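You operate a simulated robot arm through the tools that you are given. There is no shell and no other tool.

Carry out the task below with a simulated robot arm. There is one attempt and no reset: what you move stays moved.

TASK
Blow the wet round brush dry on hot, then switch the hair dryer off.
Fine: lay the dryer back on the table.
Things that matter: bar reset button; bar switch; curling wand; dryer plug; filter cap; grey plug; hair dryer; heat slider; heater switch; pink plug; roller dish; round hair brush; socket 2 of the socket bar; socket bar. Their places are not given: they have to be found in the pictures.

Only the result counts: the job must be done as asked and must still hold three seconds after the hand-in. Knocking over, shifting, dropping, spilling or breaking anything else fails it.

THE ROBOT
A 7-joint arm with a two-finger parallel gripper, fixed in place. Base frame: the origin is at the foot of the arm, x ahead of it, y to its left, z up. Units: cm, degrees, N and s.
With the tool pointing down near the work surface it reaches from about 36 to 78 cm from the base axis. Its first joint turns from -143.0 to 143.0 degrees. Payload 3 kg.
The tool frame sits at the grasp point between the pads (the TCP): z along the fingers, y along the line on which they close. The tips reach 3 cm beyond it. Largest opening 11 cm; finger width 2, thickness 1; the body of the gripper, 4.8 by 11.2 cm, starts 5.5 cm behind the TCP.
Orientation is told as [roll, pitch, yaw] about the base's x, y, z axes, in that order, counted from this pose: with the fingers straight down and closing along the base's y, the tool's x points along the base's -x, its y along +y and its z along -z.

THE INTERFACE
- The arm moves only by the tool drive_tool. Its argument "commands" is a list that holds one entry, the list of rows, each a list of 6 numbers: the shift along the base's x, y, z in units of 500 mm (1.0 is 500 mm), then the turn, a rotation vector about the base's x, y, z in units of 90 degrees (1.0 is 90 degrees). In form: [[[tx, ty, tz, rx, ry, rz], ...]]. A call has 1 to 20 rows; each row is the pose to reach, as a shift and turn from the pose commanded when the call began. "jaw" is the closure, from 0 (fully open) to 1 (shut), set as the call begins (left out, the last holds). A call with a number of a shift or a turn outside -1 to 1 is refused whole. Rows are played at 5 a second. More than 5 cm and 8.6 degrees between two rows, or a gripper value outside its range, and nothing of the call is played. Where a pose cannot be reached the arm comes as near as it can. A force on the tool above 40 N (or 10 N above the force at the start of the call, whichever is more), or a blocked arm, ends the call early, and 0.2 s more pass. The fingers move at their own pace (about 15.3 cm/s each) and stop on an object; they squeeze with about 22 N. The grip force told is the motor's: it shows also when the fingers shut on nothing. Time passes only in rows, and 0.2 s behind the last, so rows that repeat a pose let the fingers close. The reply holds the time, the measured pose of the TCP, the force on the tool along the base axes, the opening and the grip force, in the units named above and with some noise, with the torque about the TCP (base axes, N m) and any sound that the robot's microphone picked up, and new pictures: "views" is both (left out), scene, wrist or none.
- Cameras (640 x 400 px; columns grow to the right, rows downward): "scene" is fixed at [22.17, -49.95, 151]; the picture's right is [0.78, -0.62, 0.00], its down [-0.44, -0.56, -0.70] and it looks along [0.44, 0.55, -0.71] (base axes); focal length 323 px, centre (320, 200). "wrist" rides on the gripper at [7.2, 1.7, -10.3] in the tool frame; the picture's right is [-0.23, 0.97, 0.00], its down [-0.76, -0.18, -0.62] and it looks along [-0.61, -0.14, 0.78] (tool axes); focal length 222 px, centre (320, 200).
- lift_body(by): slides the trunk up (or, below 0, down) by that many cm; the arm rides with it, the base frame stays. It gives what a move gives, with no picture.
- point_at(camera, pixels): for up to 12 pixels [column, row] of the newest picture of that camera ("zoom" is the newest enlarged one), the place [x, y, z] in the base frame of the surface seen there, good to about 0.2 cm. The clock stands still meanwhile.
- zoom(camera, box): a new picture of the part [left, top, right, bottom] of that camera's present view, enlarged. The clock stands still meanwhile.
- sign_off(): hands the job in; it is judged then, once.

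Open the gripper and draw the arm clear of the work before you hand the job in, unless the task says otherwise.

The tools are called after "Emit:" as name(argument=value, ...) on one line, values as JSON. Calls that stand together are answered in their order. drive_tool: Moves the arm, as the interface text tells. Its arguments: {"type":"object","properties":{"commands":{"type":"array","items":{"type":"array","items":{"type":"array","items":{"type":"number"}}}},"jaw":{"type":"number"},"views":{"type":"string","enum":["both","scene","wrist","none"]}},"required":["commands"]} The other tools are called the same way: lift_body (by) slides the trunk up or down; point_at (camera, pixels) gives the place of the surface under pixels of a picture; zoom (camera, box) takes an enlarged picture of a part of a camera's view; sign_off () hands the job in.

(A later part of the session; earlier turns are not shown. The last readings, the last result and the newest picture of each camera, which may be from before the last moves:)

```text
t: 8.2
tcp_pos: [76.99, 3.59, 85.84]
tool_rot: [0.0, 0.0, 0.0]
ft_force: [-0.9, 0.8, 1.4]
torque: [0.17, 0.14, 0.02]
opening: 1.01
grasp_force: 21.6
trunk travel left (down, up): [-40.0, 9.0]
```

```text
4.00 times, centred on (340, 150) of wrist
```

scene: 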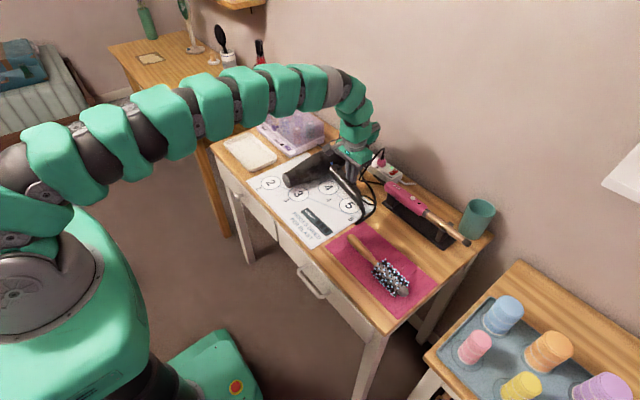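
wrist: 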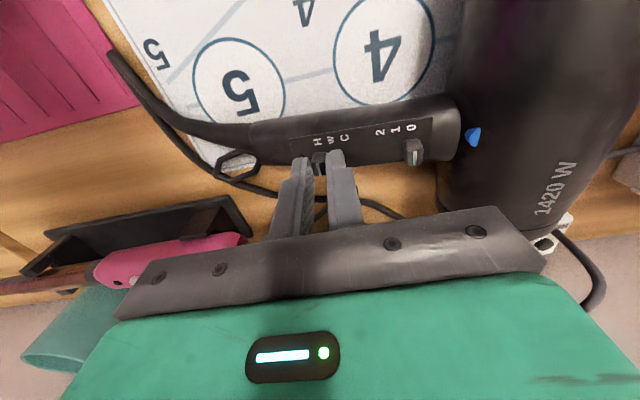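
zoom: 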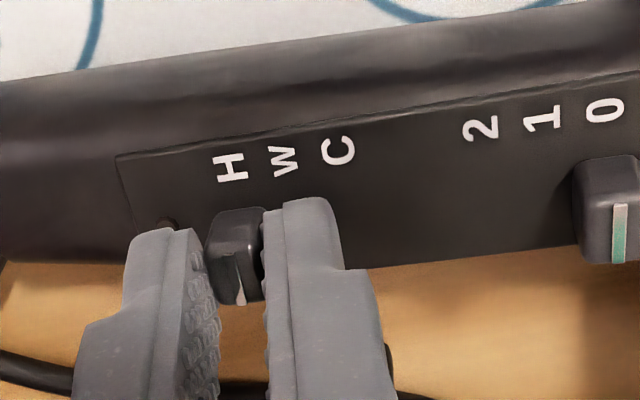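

The heat knob now sits at H (zoom: H label (230,168) above knob (235,250)). I open the fingers a bit and lift clear.

Emit:
drive_tool(commands=[[[0, 0, 0, 0, 0, 0], [0, 0, 0, 0, 0, 0], [0, 0, 0.06, 0, 0, 0], [0, 0, 0.13, 0, 0, 0], [0, 0, 0.2, 0, 0, 0], [0, 0, 0.2, 0, 0, 0]]], jaw=0.7)

Emit:
zoom(camera="wrist", box=[240, 60, 440, 190])

Emit:
zoom(camera="scene", box=[280, 130, 440, 230])

```text
t: 9.6
tcp_pos: [76.99, 3.5, 95.98]
tool_rot: [0.1, 0.1, 0.0]
ft_force: [0.3, 0.9, 0.0]
torque: [0.01, 0.01, -0.02]
opening: 3.3
grasp_force: 0.2
trunk travel left (down, up): [-40.0, 9.0]
```

scene: 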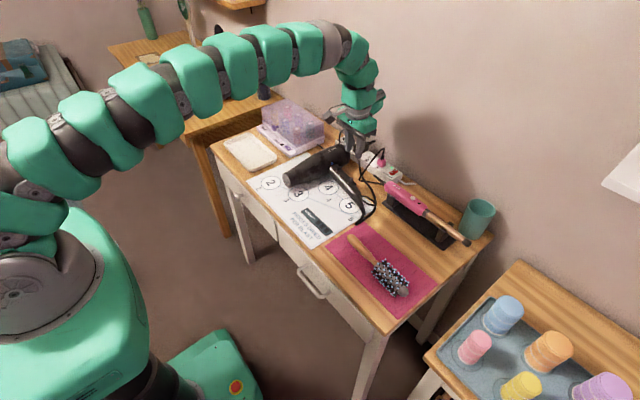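
wrist: 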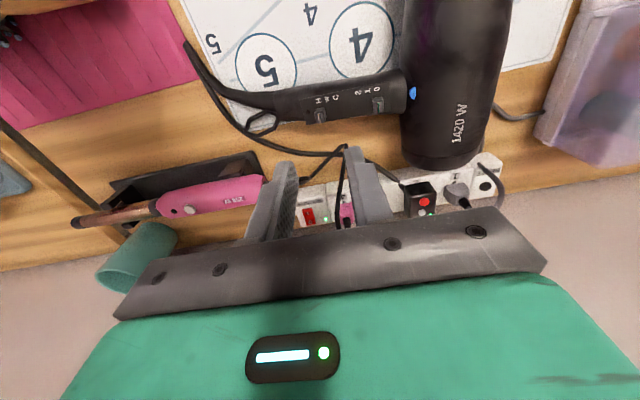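

```text
3.08 times, centred on (340, 125) of wrist
```

zoom: 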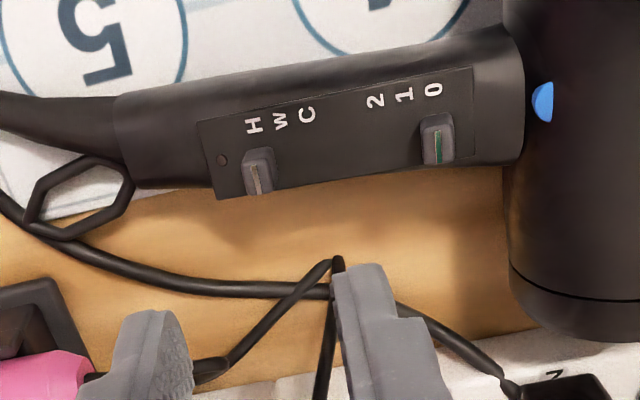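

```text
4.00 times, centred on (360, 180) of scene
```

zoom: 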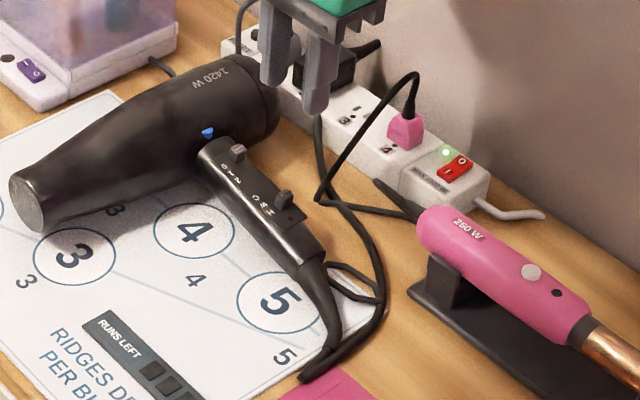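

Heat is at H and power still at 0. Now I measure the barrel cross-sections to plan the grip for carrying the dryer to face the brush.

Emit:
point_at(camera="wrist", pixels=[[408, 40], [420, 40], [435, 40], [450, 40], [465, 40], [480, 40], [495, 40], [505, 40], [404, 75], [402, 120], [495, 80], [500, 20]])

Emit:
point_at(camera="scene", pixels=[[284, 178], [284, 184], [288, 187], [291, 187], [287, 182], [292, 172], [300, 178], [310, 175], [320, 175], [310, 165], [330, 165], [325, 155]])

Emit:
zoom(camera="scene", box=[270, 140, 350, 200])

```text
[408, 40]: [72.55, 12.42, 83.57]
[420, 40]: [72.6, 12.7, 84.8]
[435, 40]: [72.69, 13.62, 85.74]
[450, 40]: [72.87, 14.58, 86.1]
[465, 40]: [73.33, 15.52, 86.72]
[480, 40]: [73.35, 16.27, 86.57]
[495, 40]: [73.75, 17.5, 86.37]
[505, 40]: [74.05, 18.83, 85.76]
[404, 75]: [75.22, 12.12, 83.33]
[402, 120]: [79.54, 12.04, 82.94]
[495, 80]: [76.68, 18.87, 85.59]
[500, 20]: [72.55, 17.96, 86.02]
```

```text
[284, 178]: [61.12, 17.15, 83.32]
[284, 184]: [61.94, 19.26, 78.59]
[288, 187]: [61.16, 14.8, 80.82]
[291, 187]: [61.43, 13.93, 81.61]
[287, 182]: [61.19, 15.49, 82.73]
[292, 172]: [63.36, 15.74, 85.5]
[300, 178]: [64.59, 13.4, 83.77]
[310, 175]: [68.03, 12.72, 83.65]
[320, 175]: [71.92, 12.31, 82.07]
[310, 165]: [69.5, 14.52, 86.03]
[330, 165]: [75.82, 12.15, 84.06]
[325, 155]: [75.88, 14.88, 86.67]
```

```text
6.67 times, centred on (310, 170) of scene
```

zoom: 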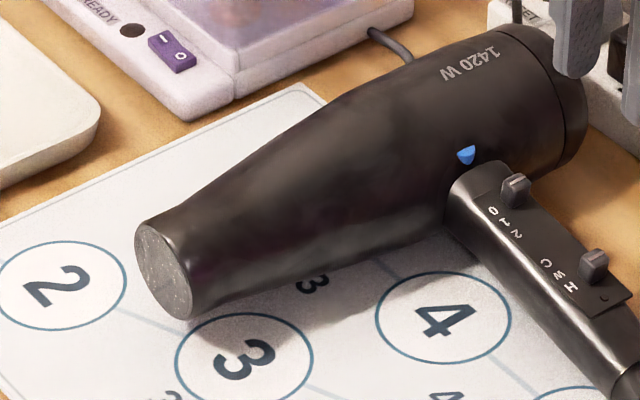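

Barrel axis is about y=16, z=82.6 with radius ≈4; nozzle face at (61.1, 15.6). Before choosing where to aim from, I check the table's front edge, cord path and the free area between dryer and brush.

Emit:
point_at(camera="scene", pixels=[[225, 160], [250, 195], [290, 235], [320, 255], [350, 290], [248, 165], [280, 225], [318, 245], [375, 200], [372, 218], [355, 222], [368, 190]])

Emit:
point_at(camera="scene", pixels=[[349, 234], [355, 242], [362, 250], [370, 260], [376, 266], [385, 265], [378, 275], [400, 285], [395, 292], [385, 280], [405, 293], [345, 240]])

Emit:
zoom(camera="scene", box=[335, 225, 425, 305])

```text
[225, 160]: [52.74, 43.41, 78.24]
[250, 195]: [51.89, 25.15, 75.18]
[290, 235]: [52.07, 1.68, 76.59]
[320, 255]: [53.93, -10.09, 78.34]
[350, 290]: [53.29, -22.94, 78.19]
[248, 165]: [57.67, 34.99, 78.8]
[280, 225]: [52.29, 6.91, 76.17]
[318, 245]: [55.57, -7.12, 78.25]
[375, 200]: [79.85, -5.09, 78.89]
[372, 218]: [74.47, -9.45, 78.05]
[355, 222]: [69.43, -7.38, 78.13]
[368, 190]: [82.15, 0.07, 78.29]
```

```text
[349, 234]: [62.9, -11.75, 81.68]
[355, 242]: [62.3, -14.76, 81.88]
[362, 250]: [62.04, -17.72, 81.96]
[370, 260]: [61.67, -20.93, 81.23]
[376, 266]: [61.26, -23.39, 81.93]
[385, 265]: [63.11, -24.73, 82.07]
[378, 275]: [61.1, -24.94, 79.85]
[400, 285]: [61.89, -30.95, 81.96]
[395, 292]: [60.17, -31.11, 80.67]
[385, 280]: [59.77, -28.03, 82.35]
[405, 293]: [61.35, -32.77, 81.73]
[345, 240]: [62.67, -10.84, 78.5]
```

```text
5.00 times, centred on (380, 265) of scene
```

zoom: 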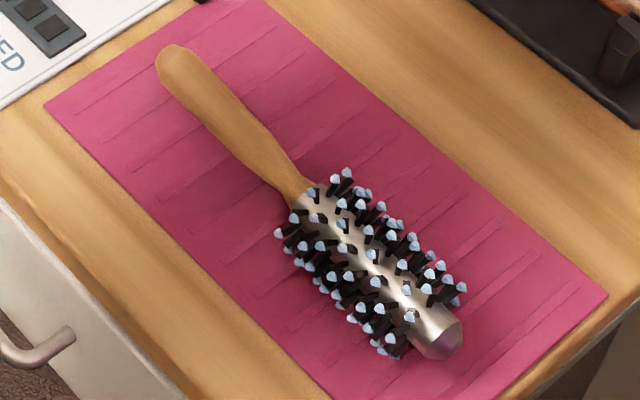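

The table front edge is x≈52 and the cord has slack. My plan: grip the barrel at x≈72, reposition the (off) dryer so its nozzle points along −y at the bristles, then power it on. First I move above the barrel with the jaw fully open.

Emit:
drive_tool(commands=[[[-0.03, 0.085, 0.02, 0, 0, 0], [-0.065, 0.17, 0.02, 0, 0, 0], [-0.1, 0.252, 0.02, 0, 0, 0], [-0.1, 0.252, -0.04, 0, 0, 0], [-0.1, 0.252, -0.08, 0, 0, 0], [-0.1, 0.252, -0.08, 0, 0, 0]]], jaw=0)

```text
t: 11.0
tcp_pos: [72.06, 16.05, 92.09]
tool_rot: [0.0, 0.0, 0.0]
ft_force: [-0.6, -0.6, 0.3]
torque: [0.04, 0.02, -0.02]
opening: 11.0
grasp_force: 0.0
trunk travel left (down, up): [-40.0, 9.0]
```

scene: 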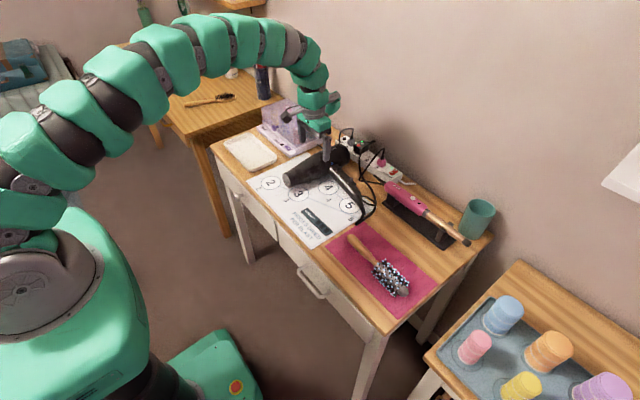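
wrist: 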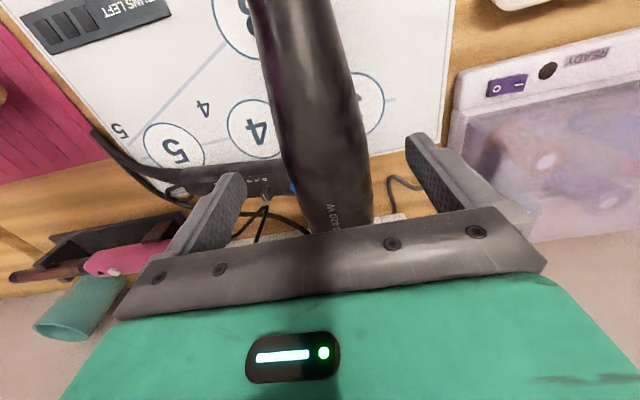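

The open fingers straddle the barrel (tips at (237,175) and (412,135), barrel 280–370). I descend to barrel mid-height.

Emit:
drive_tool(commands=[[[0, 0, -0.06, 0, 0, 0], [0, 0, -0.12, 0, 0, 0], [0, 0, -0.16, 0, 0, 0], [0, 0, -0.19, 0, 0, 0], [0, 0, -0.19, 0, 0, 0]]], jaw=0)

Emit:
zoom(camera="scene", box=[280, 110, 400, 210])

```text
t: 12.2
tcp_pos: [72.01, 16.18, 82.26]
tool_rot: [0.0, 0.0, 0.0]
ft_force: [0.0, -0.3, -0.2]
torque: [0.02, 0.0, -0.03]
opening: 11.0
grasp_force: 0.0
trunk travel left (down, up): [-40.0, 9.0]
```

scene: 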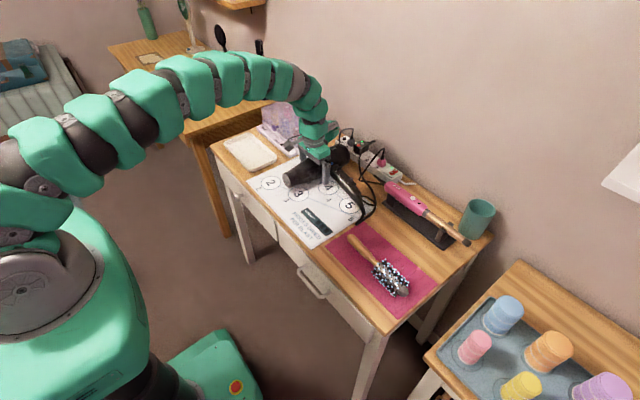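
wrist: 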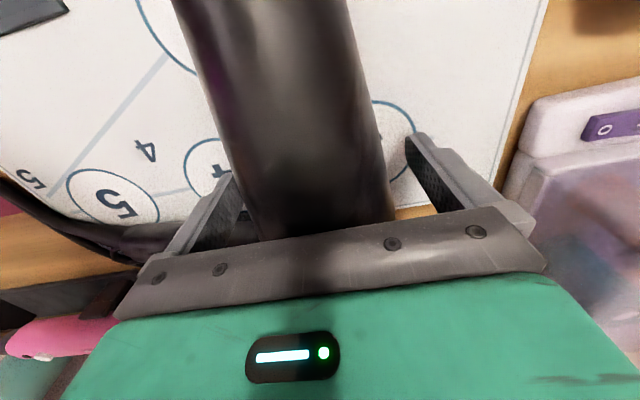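

```text
4.00 times, centred on (340, 160) of scene
```

zoom: 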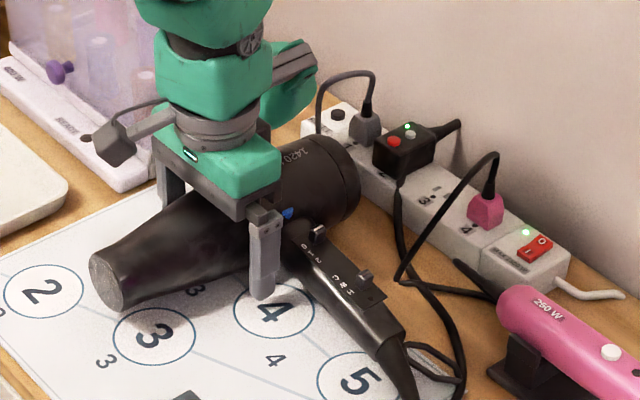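

The fingers are on both sides of the barrel just in front of the handle root with no contact. I close the jaw to grip it.

Emit:
drive_tool(commands=[[[0, 0, 0, 0, 0, 0], [0, 0, 0, 0, 0, 0], [0, 0, 0, 0, 0, 0], [0, 0, 0, 0, 0, 0]]], jaw=1)

Emit:
zoom(camera="scene", box=[280, 110, 400, 210])

```text
t: 13.2
tcp_pos: [72.13, 16.16, 82.28]
tool_rot: [-0.1, 0.0, 0.0]
ft_force: [-1.2, -0.5, 1.1]
torque: [0.06, -0.11, -0.05]
opening: 8.0
grasp_force: 22.1
trunk travel left (down, up): [-40.0, 9.0]
```

scene: 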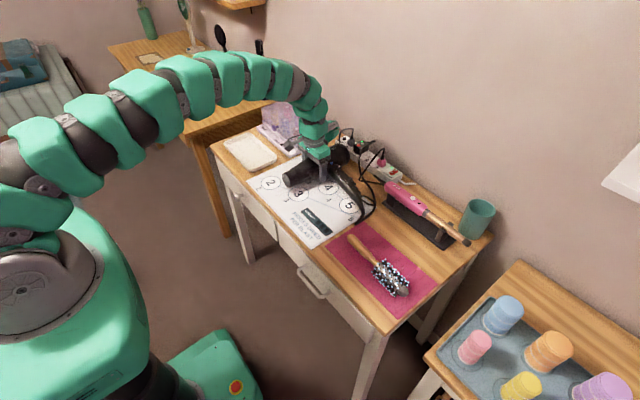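
wrist: 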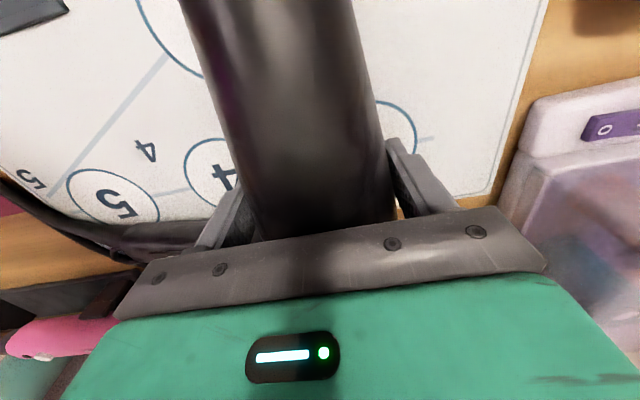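

```text
4.00 times, centred on (340, 160) of scene
```

zoom: 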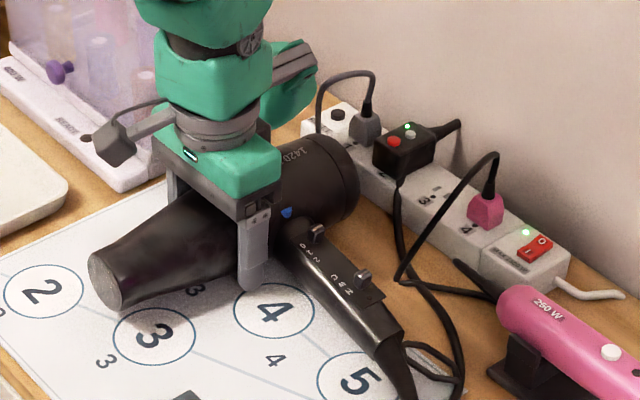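

Gripped at 8.0 cm opening with 22 N. I lift slowly by 1.5 cm to see whether the dryer stays level in the grip.

Emit:
drive_tool(commands=[[[0, 0, 0.01, 0, 0, 0], [0, 0, 0.02, 0, 0, 0], [0, 0, 0.03, 0, 0, 0], [0, 0, 0.03, 0, 0, 0], [0, 0, 0.03, 0, 0, 0]]], jaw=1)

Emit:
zoom(camera="scene", box=[280, 110, 400, 210])

```text
t: 14.4
tcp_pos: [71.95, 16.08, 83.8]
tool_rot: [0.0, 0.1, 0.0]
ft_force: [-0.4, -0.2, -4.6]
torque: [0.05, 0.13, 0.01]
opening: 7.97
grasp_force: 21.8
trunk travel left (down, up): [-40.0, 9.0]
```

scene: 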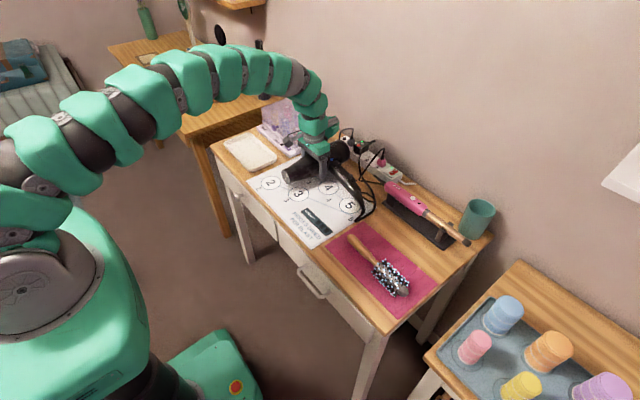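
wrist: 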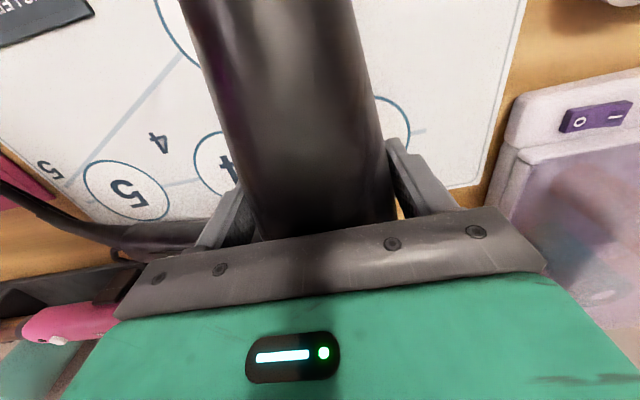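

```text
4.00 times, centred on (340, 160) of scene
```

zoom: 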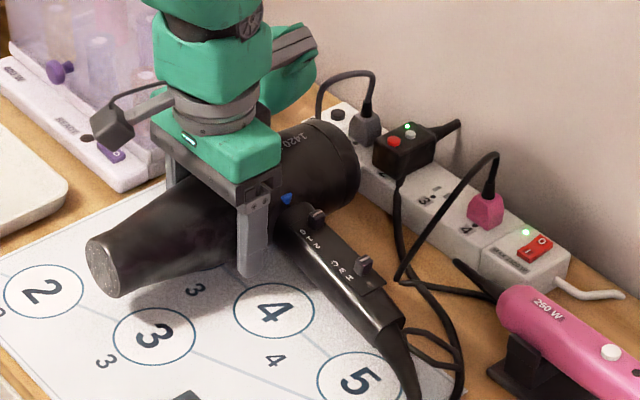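

The dryer hangs level (4.6 N, small torque). Before carrying it I check where the raised "RUNS LEFT" box and the sheet lie, since the dryer may be put down near it.

Emit:
zoom(camera="scene", box=[280, 190, 360, 250])

Emit:
point_at(camera="scene", pixels=[[305, 212], [313, 220], [320, 226], [328, 232], [310, 214], [322, 222], [300, 225], [330, 215], [290, 210], [315, 235], [340, 225], [312, 206]])

```text
6.67 times, centred on (320, 220) of scene
```

zoom: 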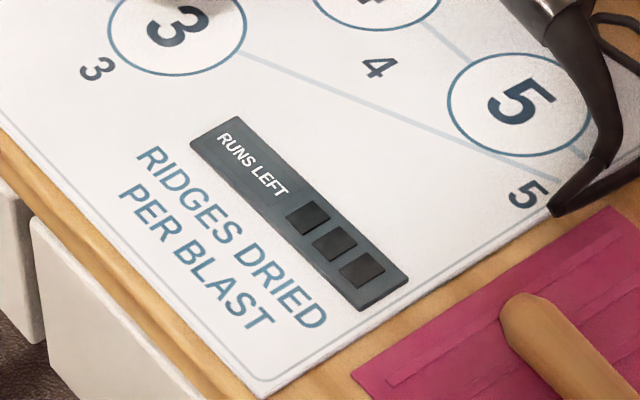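

```text
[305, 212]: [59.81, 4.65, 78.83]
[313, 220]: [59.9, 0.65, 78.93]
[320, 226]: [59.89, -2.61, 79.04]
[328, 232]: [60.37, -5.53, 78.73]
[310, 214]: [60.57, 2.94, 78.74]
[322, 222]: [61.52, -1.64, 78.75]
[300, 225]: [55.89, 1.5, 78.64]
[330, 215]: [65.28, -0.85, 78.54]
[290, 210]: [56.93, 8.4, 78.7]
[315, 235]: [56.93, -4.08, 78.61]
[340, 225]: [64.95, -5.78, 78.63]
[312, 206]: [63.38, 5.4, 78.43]
```

The box occupies x 59–61.5, y −6…5, so laying the dryer there is not ideal. The grip is proven, so I'll set the dryer down 3 cm nearer (easier knob reach, away from the bar), power it on there, then carry it to aim by hand.

Emit:
drive_tool(commands=[[[-0.02, 0, 0.01, 0, 0, 0], [-0.04, 0, 0.01, 0, 0, 0], [-0.06, 0, 0.01, 0, 0, 0], [-0.06, 0, 0, 0, 0, 0], [-0.06, 0, -0.01, 0, 0, 0], [-0.06, 0, -0.02, 0, 0, 0], [-0.06, 0, -0.028, 0, 0, 0], [-0.06, 0, -0.03, 0, 0, 0], [-0.06, 0, -0.03, 0, 0, 0]]], jaw=1)

Emit:
zoom(camera="scene", box=[270, 110, 390, 210])

```text
t: 16.4
tcp_pos: [69.13, 16.09, 82.28]
tool_rot: [0.0, 0.0, -0.1]
ft_force: [1.2, -0.7, -4.0]
torque: [0.07, 0.07, 0.02]
opening: 7.99
grasp_force: 22.0
trunk travel left (down, up): [-40.0, 9.0]
```

scene: 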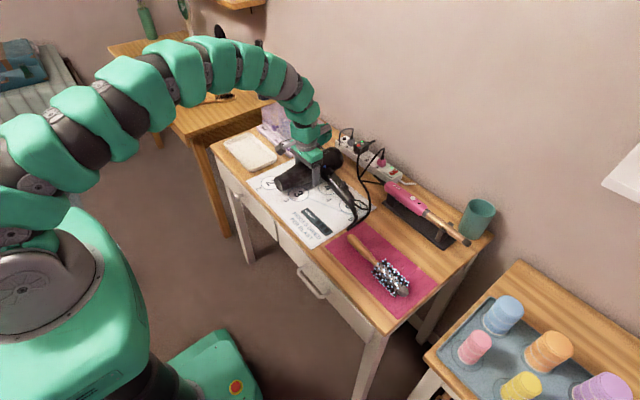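
wrist: 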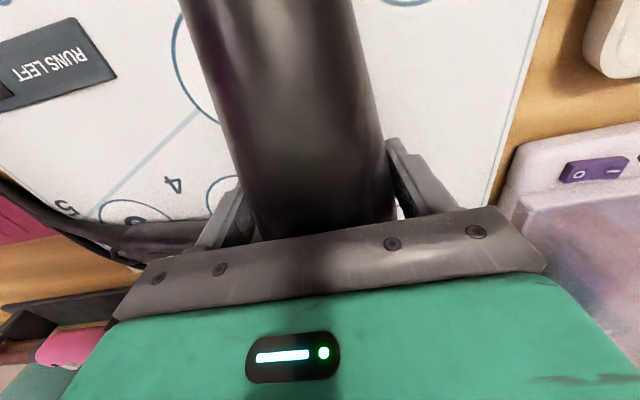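

```text
4.00 times, centred on (330, 160) of scene
```

zoom: 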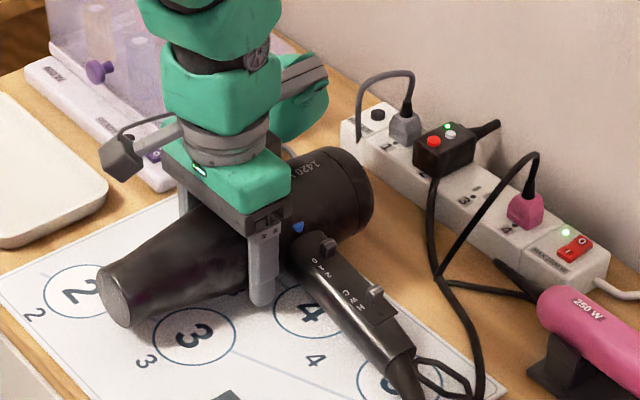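

The force still shows ~4 N, so the dryer is barely touching. I lower a few millimetres more until the weight is taken by the table.

Emit:
drive_tool(commands=[[[0, 0, -0.002, 0, 0, 0], [0, 0, -0.004, 0, 0, 0], [0, 0, -0.004, 0, 0, 0]]], jaw=1, views="none")

```text
t: 17.2
tcp_pos: [69.04, 16.22, 82.31]
tool_rot: [0.1, -0.1, 0.0]
ft_force: [3.1, -3.9, 7.0]
torque: [-0.28, -0.22, -0.11]
opening: 7.97
grasp_force: 21.9
trunk travel left (down, up): [-40.0, 9.0]
```

Now it presses with +7 N, so it rests on the table. I ease up slightly, open, and rise clear.

Emit:
drive_tool(commands=[[[0, 0, 0.002, 0, 0, 0], [0, 0, 0.002, 0, 0, 0], [0, 0, 0.002, 0, 0, 0]]], jaw=0, views="none")

Emit:
drive_tool(commands=[[[0, 0, 0.08, 0, 0, 0], [0, 0, 0.16, 0, 0, 0], [0, 0, 0.24, 0, 0, 0], [0, -0.06, 0.28, 0, 0, 0], [0, -0.12, 0.28, 0, 0, 0], [0, -0.12, 0.28, 0, 0, 0]]], jaw=0)

Emit:
zoom(camera="wrist", box=[200, 60, 440, 210])

Emit:
zoom(camera="scene", box=[270, 120, 410, 230])

```text
t: 18.0
tcp_pos: [68.89, 16.06, 82.2]
tool_rot: [0.0, 0.0, 0.0]
ft_force: [0.0, 0.0, -0.6]
torque: [-0.02, -0.02, 0.01]
opening: 11.0
grasp_force: 0.0
trunk travel left (down, up): [-40.0, 9.0]
```

```text
t: 19.4
tcp_pos: [68.94, 10.28, 96.17]
tool_rot: [0.1, 0.2, 0.0]
ft_force: [0.0, -0.2, -0.5]
torque: [0.01, -0.01, -0.01]
opening: 11.01
grasp_force: 0.1
trunk travel left (down, up): [-40.0, 9.0]
```

scene: 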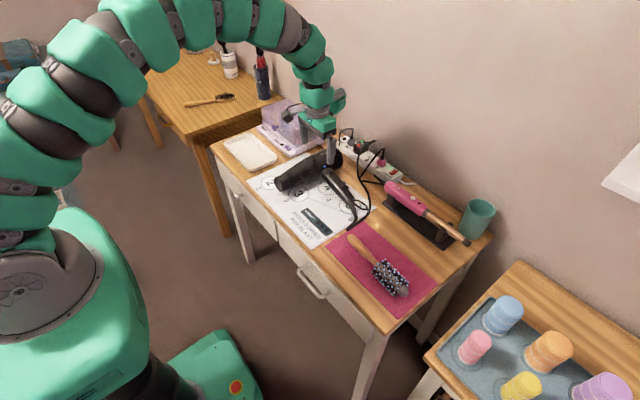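
wrist: 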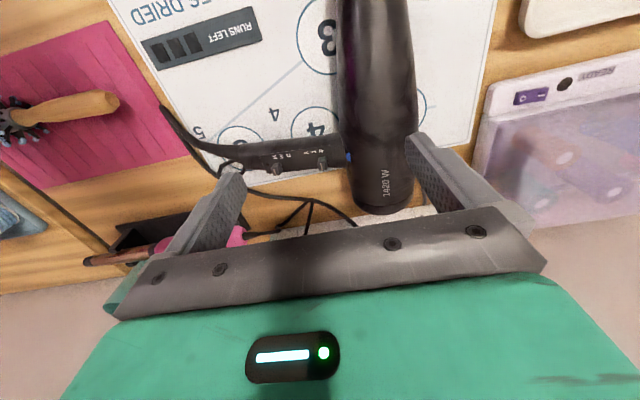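

```text
2.67 times, centred on (320, 135) of wrist
```

zoom: 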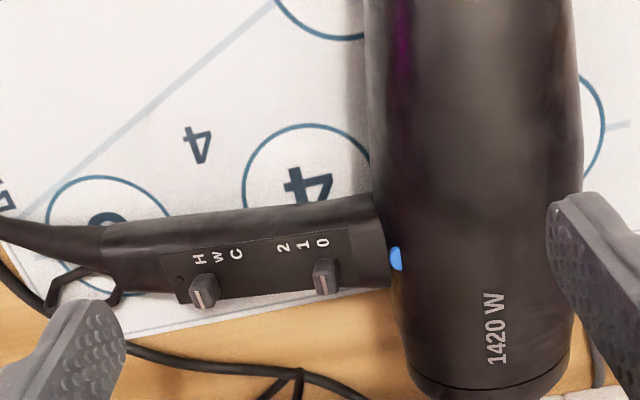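

```text
3.64 times, centred on (340, 175) of scene
```

zoom: 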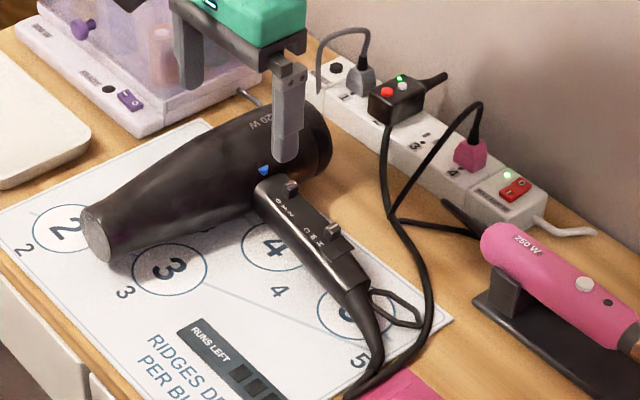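

The dryer now lies about 3 cm nearer. I measure the power knob (wrist ~(322,162)) and heat knob (277,169).

Emit:
point_at(camera="wrist", pixels=[[319, 159], [325, 158], [319, 165], [326, 165], [322, 167], [273, 166], [280, 165], [275, 172], [281, 171], [300, 162], [335, 160], [348, 157]])

Emit:
zoom(camera="wrist", box=[260, 135, 360, 190])

Emit:
point_at(camera="zoom", pixels=[[380, 150], [420, 150], [380, 195], [420, 190], [400, 200], [360, 160], [440, 160], [90, 200], [130, 195], [100, 235], [300, 170], [500, 140]])

```text
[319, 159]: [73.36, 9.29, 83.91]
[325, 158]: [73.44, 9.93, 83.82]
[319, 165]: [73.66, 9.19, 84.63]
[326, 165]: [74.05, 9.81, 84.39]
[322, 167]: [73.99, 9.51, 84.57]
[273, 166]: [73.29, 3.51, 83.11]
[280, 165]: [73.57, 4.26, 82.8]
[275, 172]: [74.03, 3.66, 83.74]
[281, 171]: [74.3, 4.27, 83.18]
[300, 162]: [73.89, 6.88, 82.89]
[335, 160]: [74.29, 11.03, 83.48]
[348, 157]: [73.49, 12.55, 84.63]
```

```text
6.40 times, centred on (310, 162) of wrist
```

zoom: 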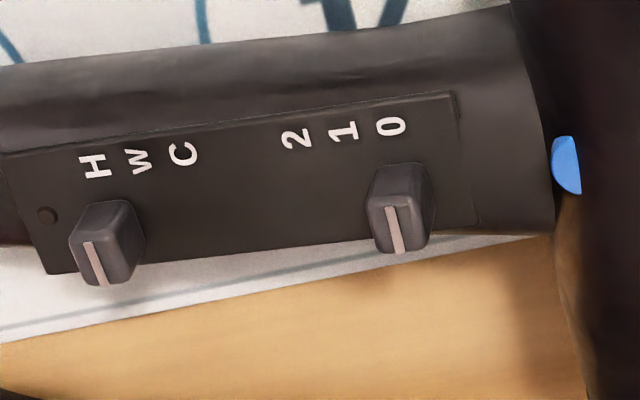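

```text
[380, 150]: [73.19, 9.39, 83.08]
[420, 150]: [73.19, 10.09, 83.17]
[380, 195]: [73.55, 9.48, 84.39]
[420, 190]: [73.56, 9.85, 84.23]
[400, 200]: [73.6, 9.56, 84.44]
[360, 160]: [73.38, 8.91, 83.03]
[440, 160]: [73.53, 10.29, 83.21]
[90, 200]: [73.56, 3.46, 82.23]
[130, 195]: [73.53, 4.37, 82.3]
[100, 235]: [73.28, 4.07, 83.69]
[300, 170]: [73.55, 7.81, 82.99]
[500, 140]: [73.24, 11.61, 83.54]
```

Power knob centre ≈ (73.8, 9.55), top 84.5. I move above it with a 2 cm opening so the +y finger fits between the knob and barrel.

Emit:
drive_tool(commands=[[[0.05, -0.007, -0.03, 0, 0, 0], [0.097, -0.015, -0.08, 0, 0, 0], [0.097, -0.015, -0.13, 0, 0, 0], [0.097, -0.015, -0.13, 0, 0, 0], [0.097, -0.015, -0.13, 0, 0, 0]]], jaw=0.818)

Emit:
zoom(camera="wrist", box=[240, 80, 420, 190])

```text
t: 20.6
tcp_pos: [73.96, 9.41, 89.72]
tool_rot: [0.0, 0.0, 0.0]
ft_force: [-0.2, -0.1, 0.3]
torque: [0.03, -0.02, 0.03]
opening: 2.0
grasp_force: 0.0
trunk travel left (down, up): [-40.0, 9.0]
```

scene: 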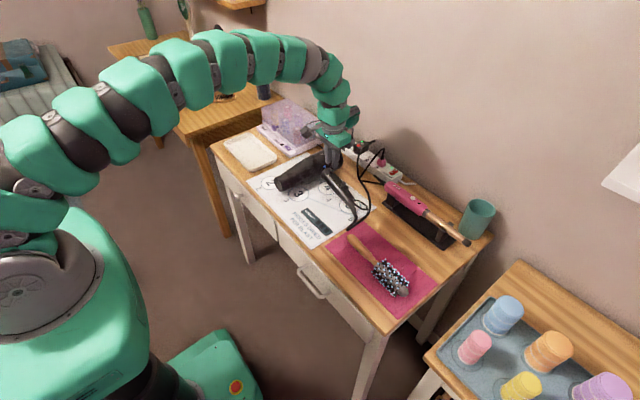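
wrist: 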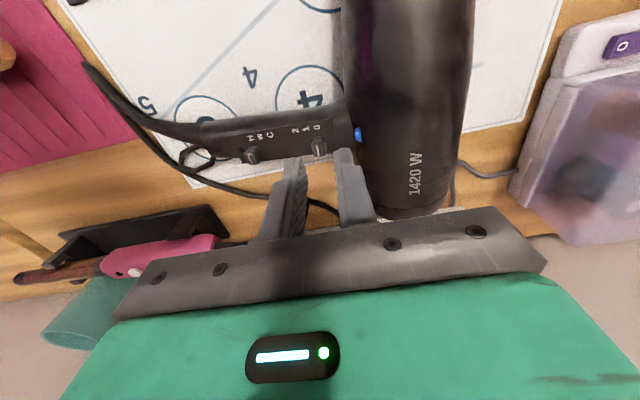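

```text
3.56 times, centred on (330, 135) of wrist
```

zoom: 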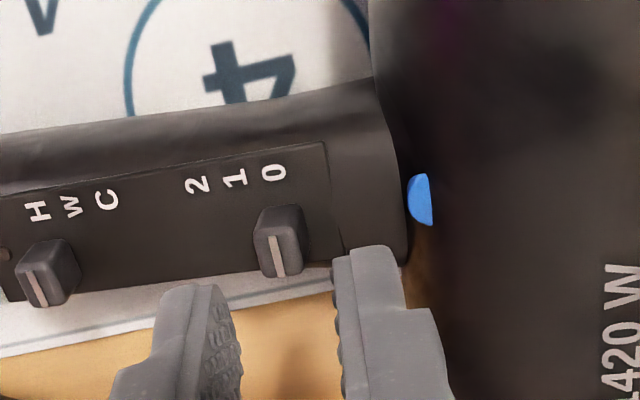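

Alignment looks good (knob 255–305 between the finger faces 240 and 335 in the zoom). I descend 3 cm to straddle the knob.

Emit:
drive_tool(commands=[[[0, 0.002, -0.02, 0, 0, 0], [0, 0.002, -0.04, 0, 0, 0], [0, 0.002, -0.058, 0, 0, 0], [0, 0.002, -0.058, 0, 0, 0]]], jaw=0.818)

Emit:
zoom(camera="wrist", box=[240, 80, 420, 190])

```text
t: 21.6
tcp_pos: [73.67, 9.57, 86.76]
tool_rot: [0.0, -0.1, 0.0]
ft_force: [-0.7, -0.1, -1.3]
torque: [0.01, -0.03, 0.03]
opening: 1.98
grasp_force: 0.1
trunk travel left (down, up): [-40.0, 9.0]
```

scene: 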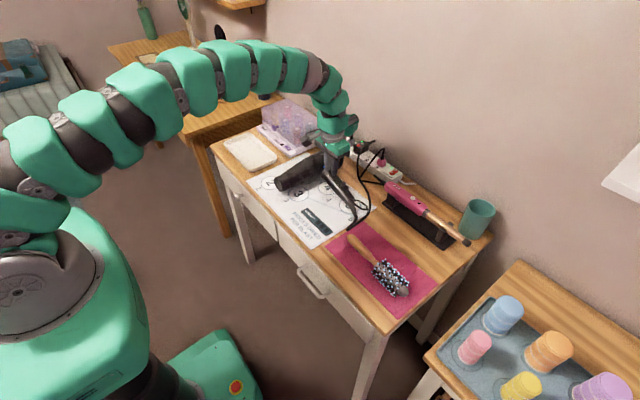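
wrist: 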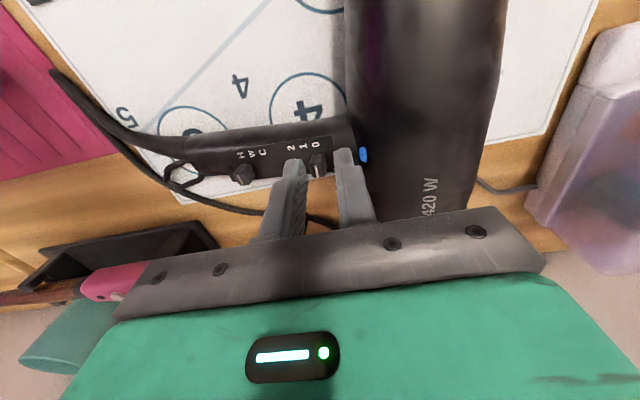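

```text
3.56 times, centred on (330, 135) of wrist
```

zoom: 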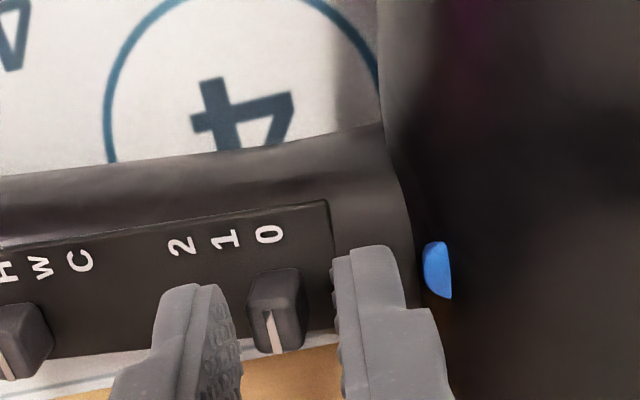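

The fingers straddle the power knob. I close on it and then slide it ~1.85 cm along the handle to 2.

Emit:
drive_tool(commands=[[[0, 0, 0, 0, 0, 0], [0, 0, 0, 0, 0, 0], [0, 0, 0, 0, 0, 0], [0, -0.008, -0.001, 0, 0, 0], [0, -0.016, -0.002, 0, 0, 0], [0, -0.024, -0.004, 0, 0, 0], [0, -0.032, -0.005, 0, 0, 0], [0, -0.037, -0.006, 0, 0, 0], [0, -0.037, -0.006, 0, 0, 0]]], jaw=1.0)

Emit:
zoom(camera="wrist", box=[220, 80, 420, 200])

Emit:
zoom(camera="scene", box=[260, 120, 420, 260])

```text
t: 23.6
tcp_pos: [73.83, 7.6, 86.67]
tool_rot: [0.0, 0.0, 0.0]
ft_force: [-1.0, 2.0, -0.5]
torque: [0.17, 0.12, 0.0]
opening: 1.01
grasp_force: 22.0
trunk travel left (down, up): [-40.0, 9.0]
```

scene: 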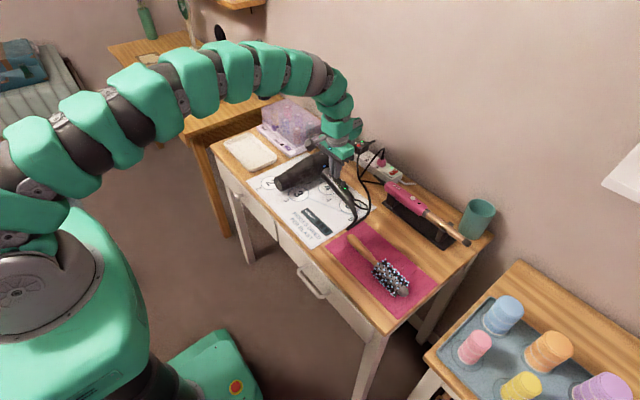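
wrist: 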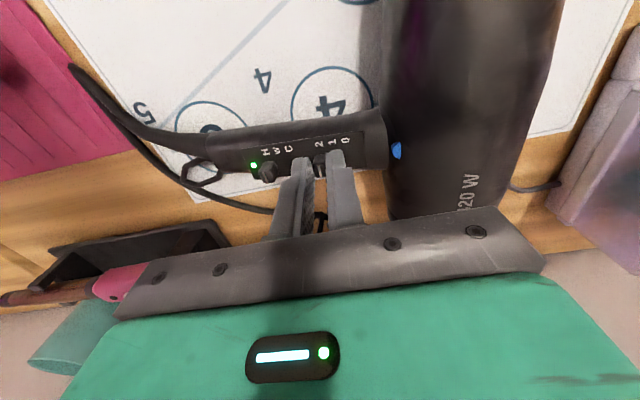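

```text
3.20 times, centred on (320, 140) of wrist
```

zoom: 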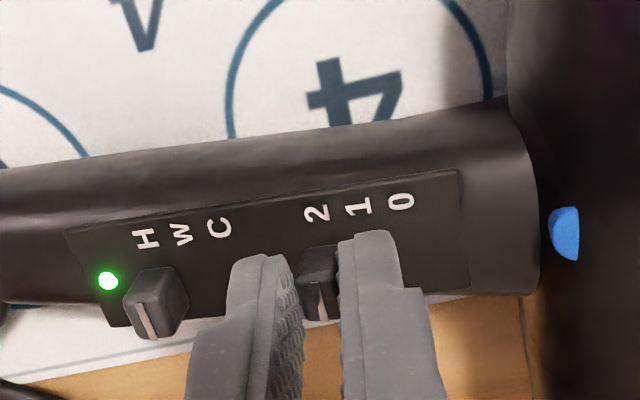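

```text
2.86 times, centred on (340, 190) of scene
```

zoom: 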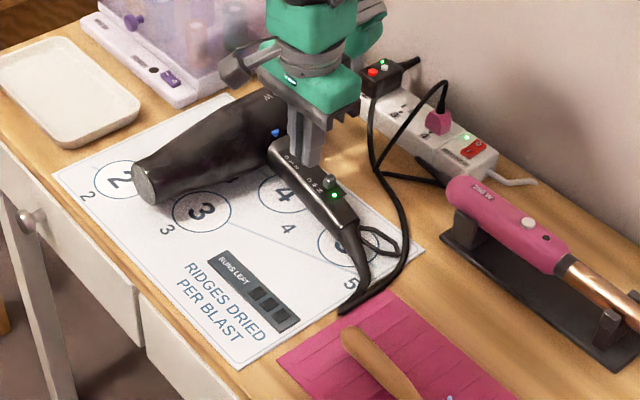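

The green LED on the handle lit and the power knob is at 2. I release, rise, and check the bar and sheet state.

Emit:
drive_tool(commands=[[[0, 0, 0, 0, 0, 0], [0, 0, 0, 0, 0, 0], [0, 0, 0.06, 0, 0, 0], [0, 0, 0.13, 0, 0, 0], [-0.05, 0.06, 0.19, 0, 0, 0], [-0.096, 0.12, 0.19, 0, 0, 0], [-0.096, 0.17, 0.19, 0, 0, 0], [-0.096, 0.17, 0.15, 0, 0, 0]]], jaw=0.8)

Emit:
zoom(camera="scene", box=[260, 120, 420, 260])

```text
t: 25.4
tcp_pos: [69.01, 16.23, 94.15]
tool_rot: [0.0, 0.1, 0.0]
ft_force: [0.3, 0.2, -0.2]
torque: [0.01, 0.01, -0.03]
opening: 2.21
grasp_force: 0.0
trunk travel left (down, up): [-40.0, 9.0]
```

scene: 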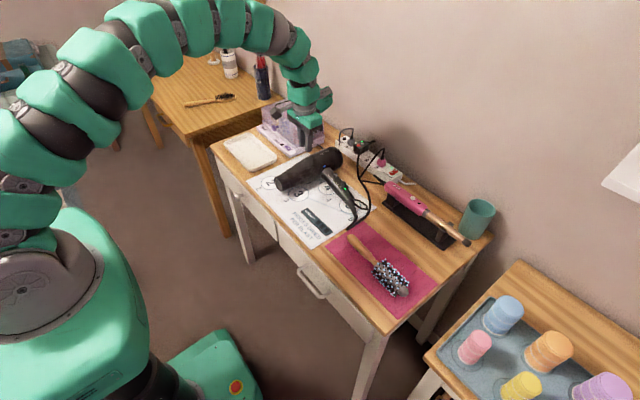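
wrist: 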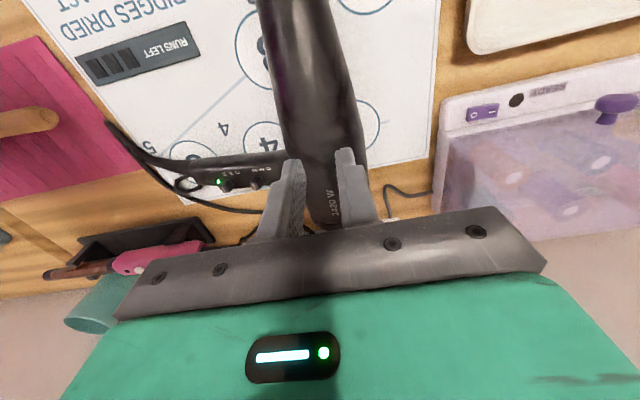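

```text
2.86 times, centred on (340, 190) of scene
```

zoom: 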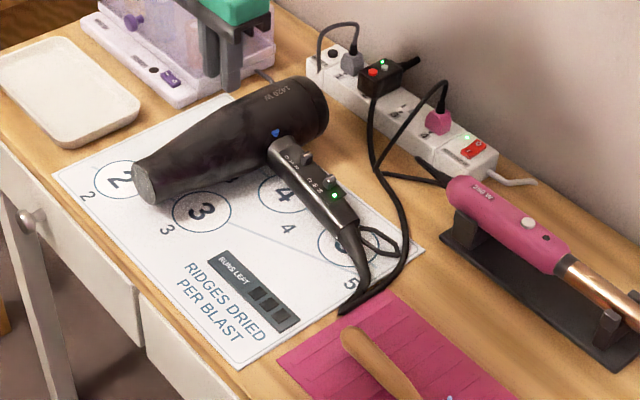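

The dryer stays on (green LED at (335,195) in the zoom) and the bar light is still green. I open fully and descend onto the barrel again.

Emit:
drive_tool(commands=[[[0, 0, 0, 0, 0, 0], [0, 0, 0, 0, 0, 0], [0, 0, -0.08, 0, 0, 0], [0, 0, -0.15, 0, 0, 0], [0, 0, -0.2, 0, 0, 0], [0, 0, -0.236, 0, 0, 0], [0, 0, -0.236, 0, 0, 0]]], jaw=0)

Emit:
zoom(camera="scene", box=[260, 120, 380, 220])

```text
t: 27.0
tcp_pos: [69.12, 16.27, 82.44]
tool_rot: [0.0, 0.0, 0.0]
ft_force: [-0.6, -0.4, 0.4]
torque: [-0.02, 0.0, 0.0]
opening: 11.0
grasp_force: 0.1
trunk travel left (down, up): [-40.0, 9.0]
```

scene: 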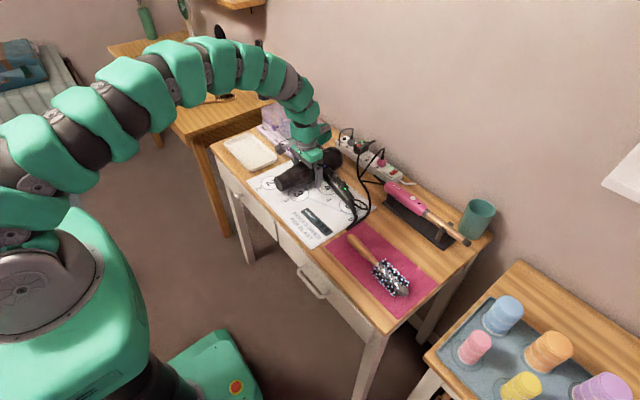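
wrist: 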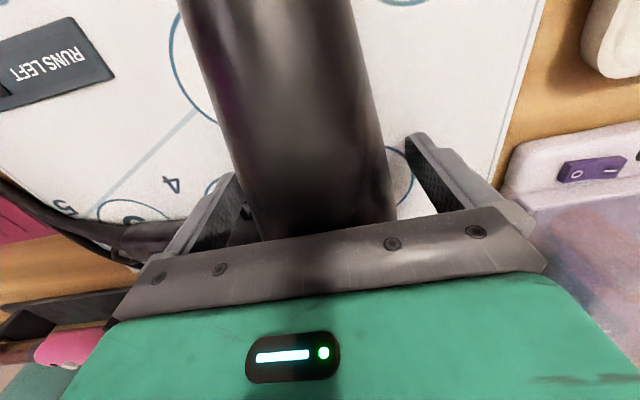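

```text
4.00 times, centred on (320, 170) of scene
```

zoom: 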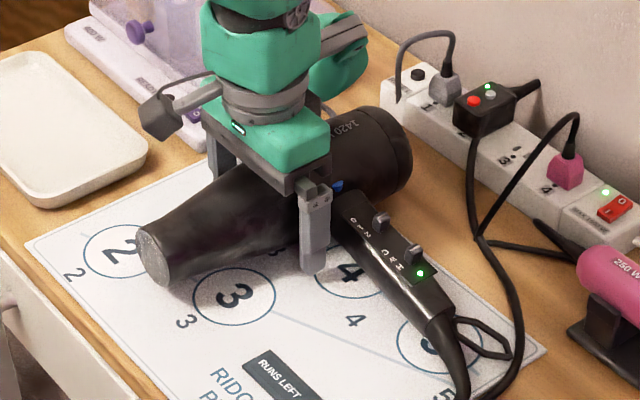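

Both fingers straddle the barrel. Before lifting I measure the dryer cord's path to know how much slack the plug allows.

Emit:
point_at(camera="scene", pixels=[[358.3, 152], [358, 158], [358, 165], [360, 177], [364, 184], [367.5, 191], [370, 200], [369, 209], [365.5, 217], [360, 223], [350, 227], [355, 222]])

Emit:
zoom(camera="scene", box=[320, 140, 400, 240])

```text
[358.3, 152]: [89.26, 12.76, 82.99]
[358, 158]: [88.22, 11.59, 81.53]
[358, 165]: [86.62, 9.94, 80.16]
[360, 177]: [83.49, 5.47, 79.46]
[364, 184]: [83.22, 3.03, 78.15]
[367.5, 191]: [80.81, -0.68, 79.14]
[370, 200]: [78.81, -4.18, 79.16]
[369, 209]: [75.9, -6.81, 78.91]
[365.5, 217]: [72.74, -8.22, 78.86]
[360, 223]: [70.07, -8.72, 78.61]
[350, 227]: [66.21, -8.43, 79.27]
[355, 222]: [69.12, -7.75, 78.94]
```

```text
4.00 times, centred on (360, 190) of scene
```

zoom: 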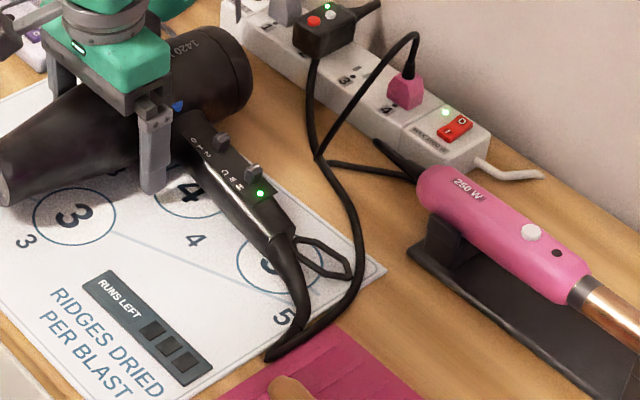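

The cord has roughly 35 cm of length and my aiming pose needs only ~21 cm, so it stays slack. I close on the barrel and lift it.

Emit:
drive_tool(commands=[[[0, 0, 0, 0, 0, 0], [0, 0, 0, 0, 0, 0], [0, 0, 0, 0, 0, 0], [0, 0, 0.015, 0, 0, 0], [0, 0, 0.04, 0, 0, 0], [0, 0, 0.08, 0, 0, 0], [0, 0, 0.13, 0, 0, 0], [0, 0, 0.18, 0, 0, 0], [0, 0, 0.22, 0, 0, 0], [0, 0, 0.22, 0, 0, 0]]], jaw=1)

Emit:
zoom(camera="scene", box=[260, 100, 400, 230])

```text
t: 29.2
tcp_pos: [69.08, 16.32, 93.3]
tool_rot: [-0.1, -0.1, 0.1]
ft_force: [0.6, -0.8, -5.2]
torque: [0.09, 0.19, -0.03]
opening: 8.0
grasp_force: 22.0
trunk travel left (down, up): [-40.0, 9.0]
```

scene: 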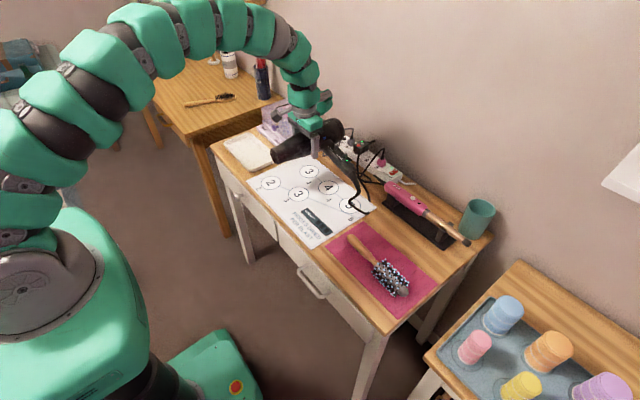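
wrist: 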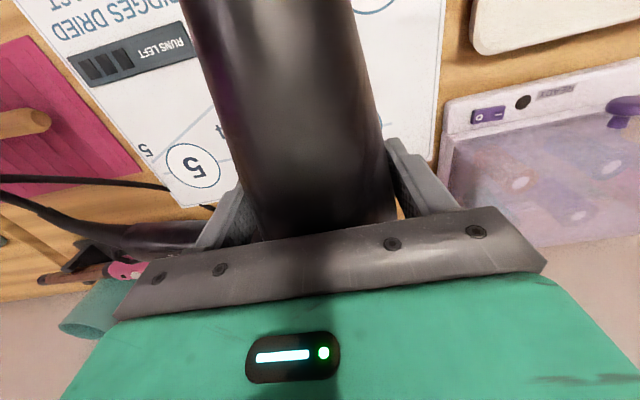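

```text
3.08 times, centred on (330, 165) of scene
```

zoom: 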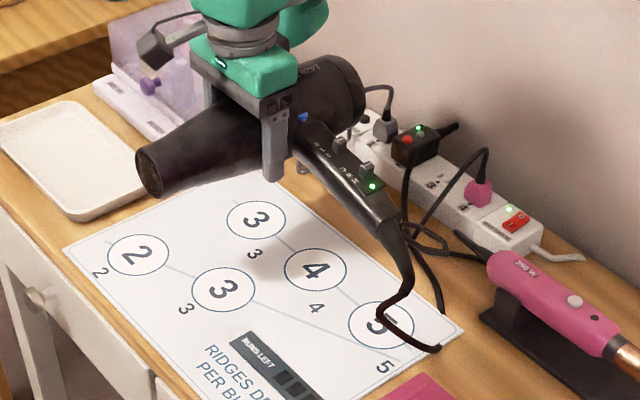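

Dryer held level and running (LED green, 5.2 N). Next I move it back toward the robot to (58, 8, 96), keeping it high.

Emit:
drive_tool(commands=[[[-0.045, -0.033, 0.015, 0, 0, 0], [-0.09, -0.066, 0.03, 0, 0, 0], [-0.135, -0.1, 0.045, 0, 0, 0], [-0.18, -0.133, 0.054, 0, 0, 0], [-0.222, -0.166, 0.054, 0, 0, 0], [-0.222, -0.166, 0.054, 0, 0, 0]]], jaw=1)

Emit:
zoom(camera="scene", box=[240, 100, 420, 240])

```text
t: 30.6
tcp_pos: [58.05, 7.94, 96.06]
tool_rot: [0.0, 0.1, -0.1]
ft_force: [0.0, 0.9, -4.6]
torque: [0.05, 0.14, 0.04]
opening: 8.01
grasp_force: 22.5
trunk travel left (down, up): [-40.0, 9.0]
```

scene: 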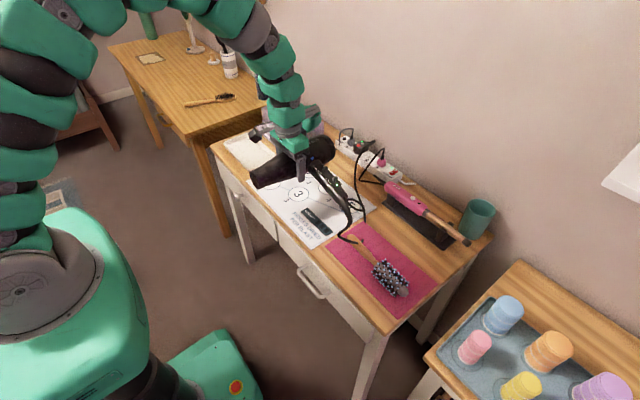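
wrist: 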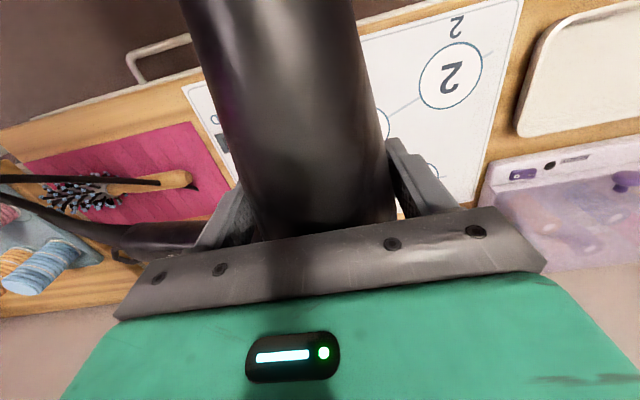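

```text
2.86 times, centred on (330, 170) of scene
```

zoom: 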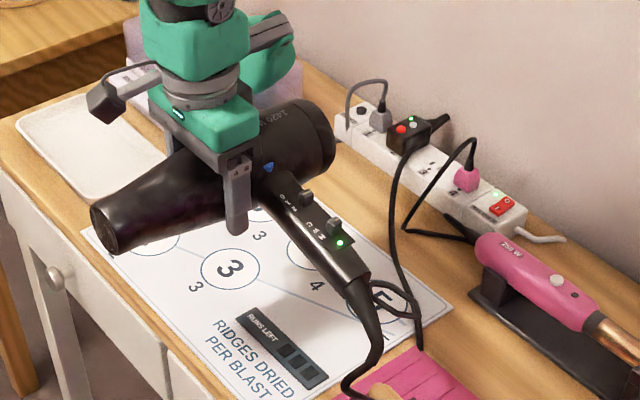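

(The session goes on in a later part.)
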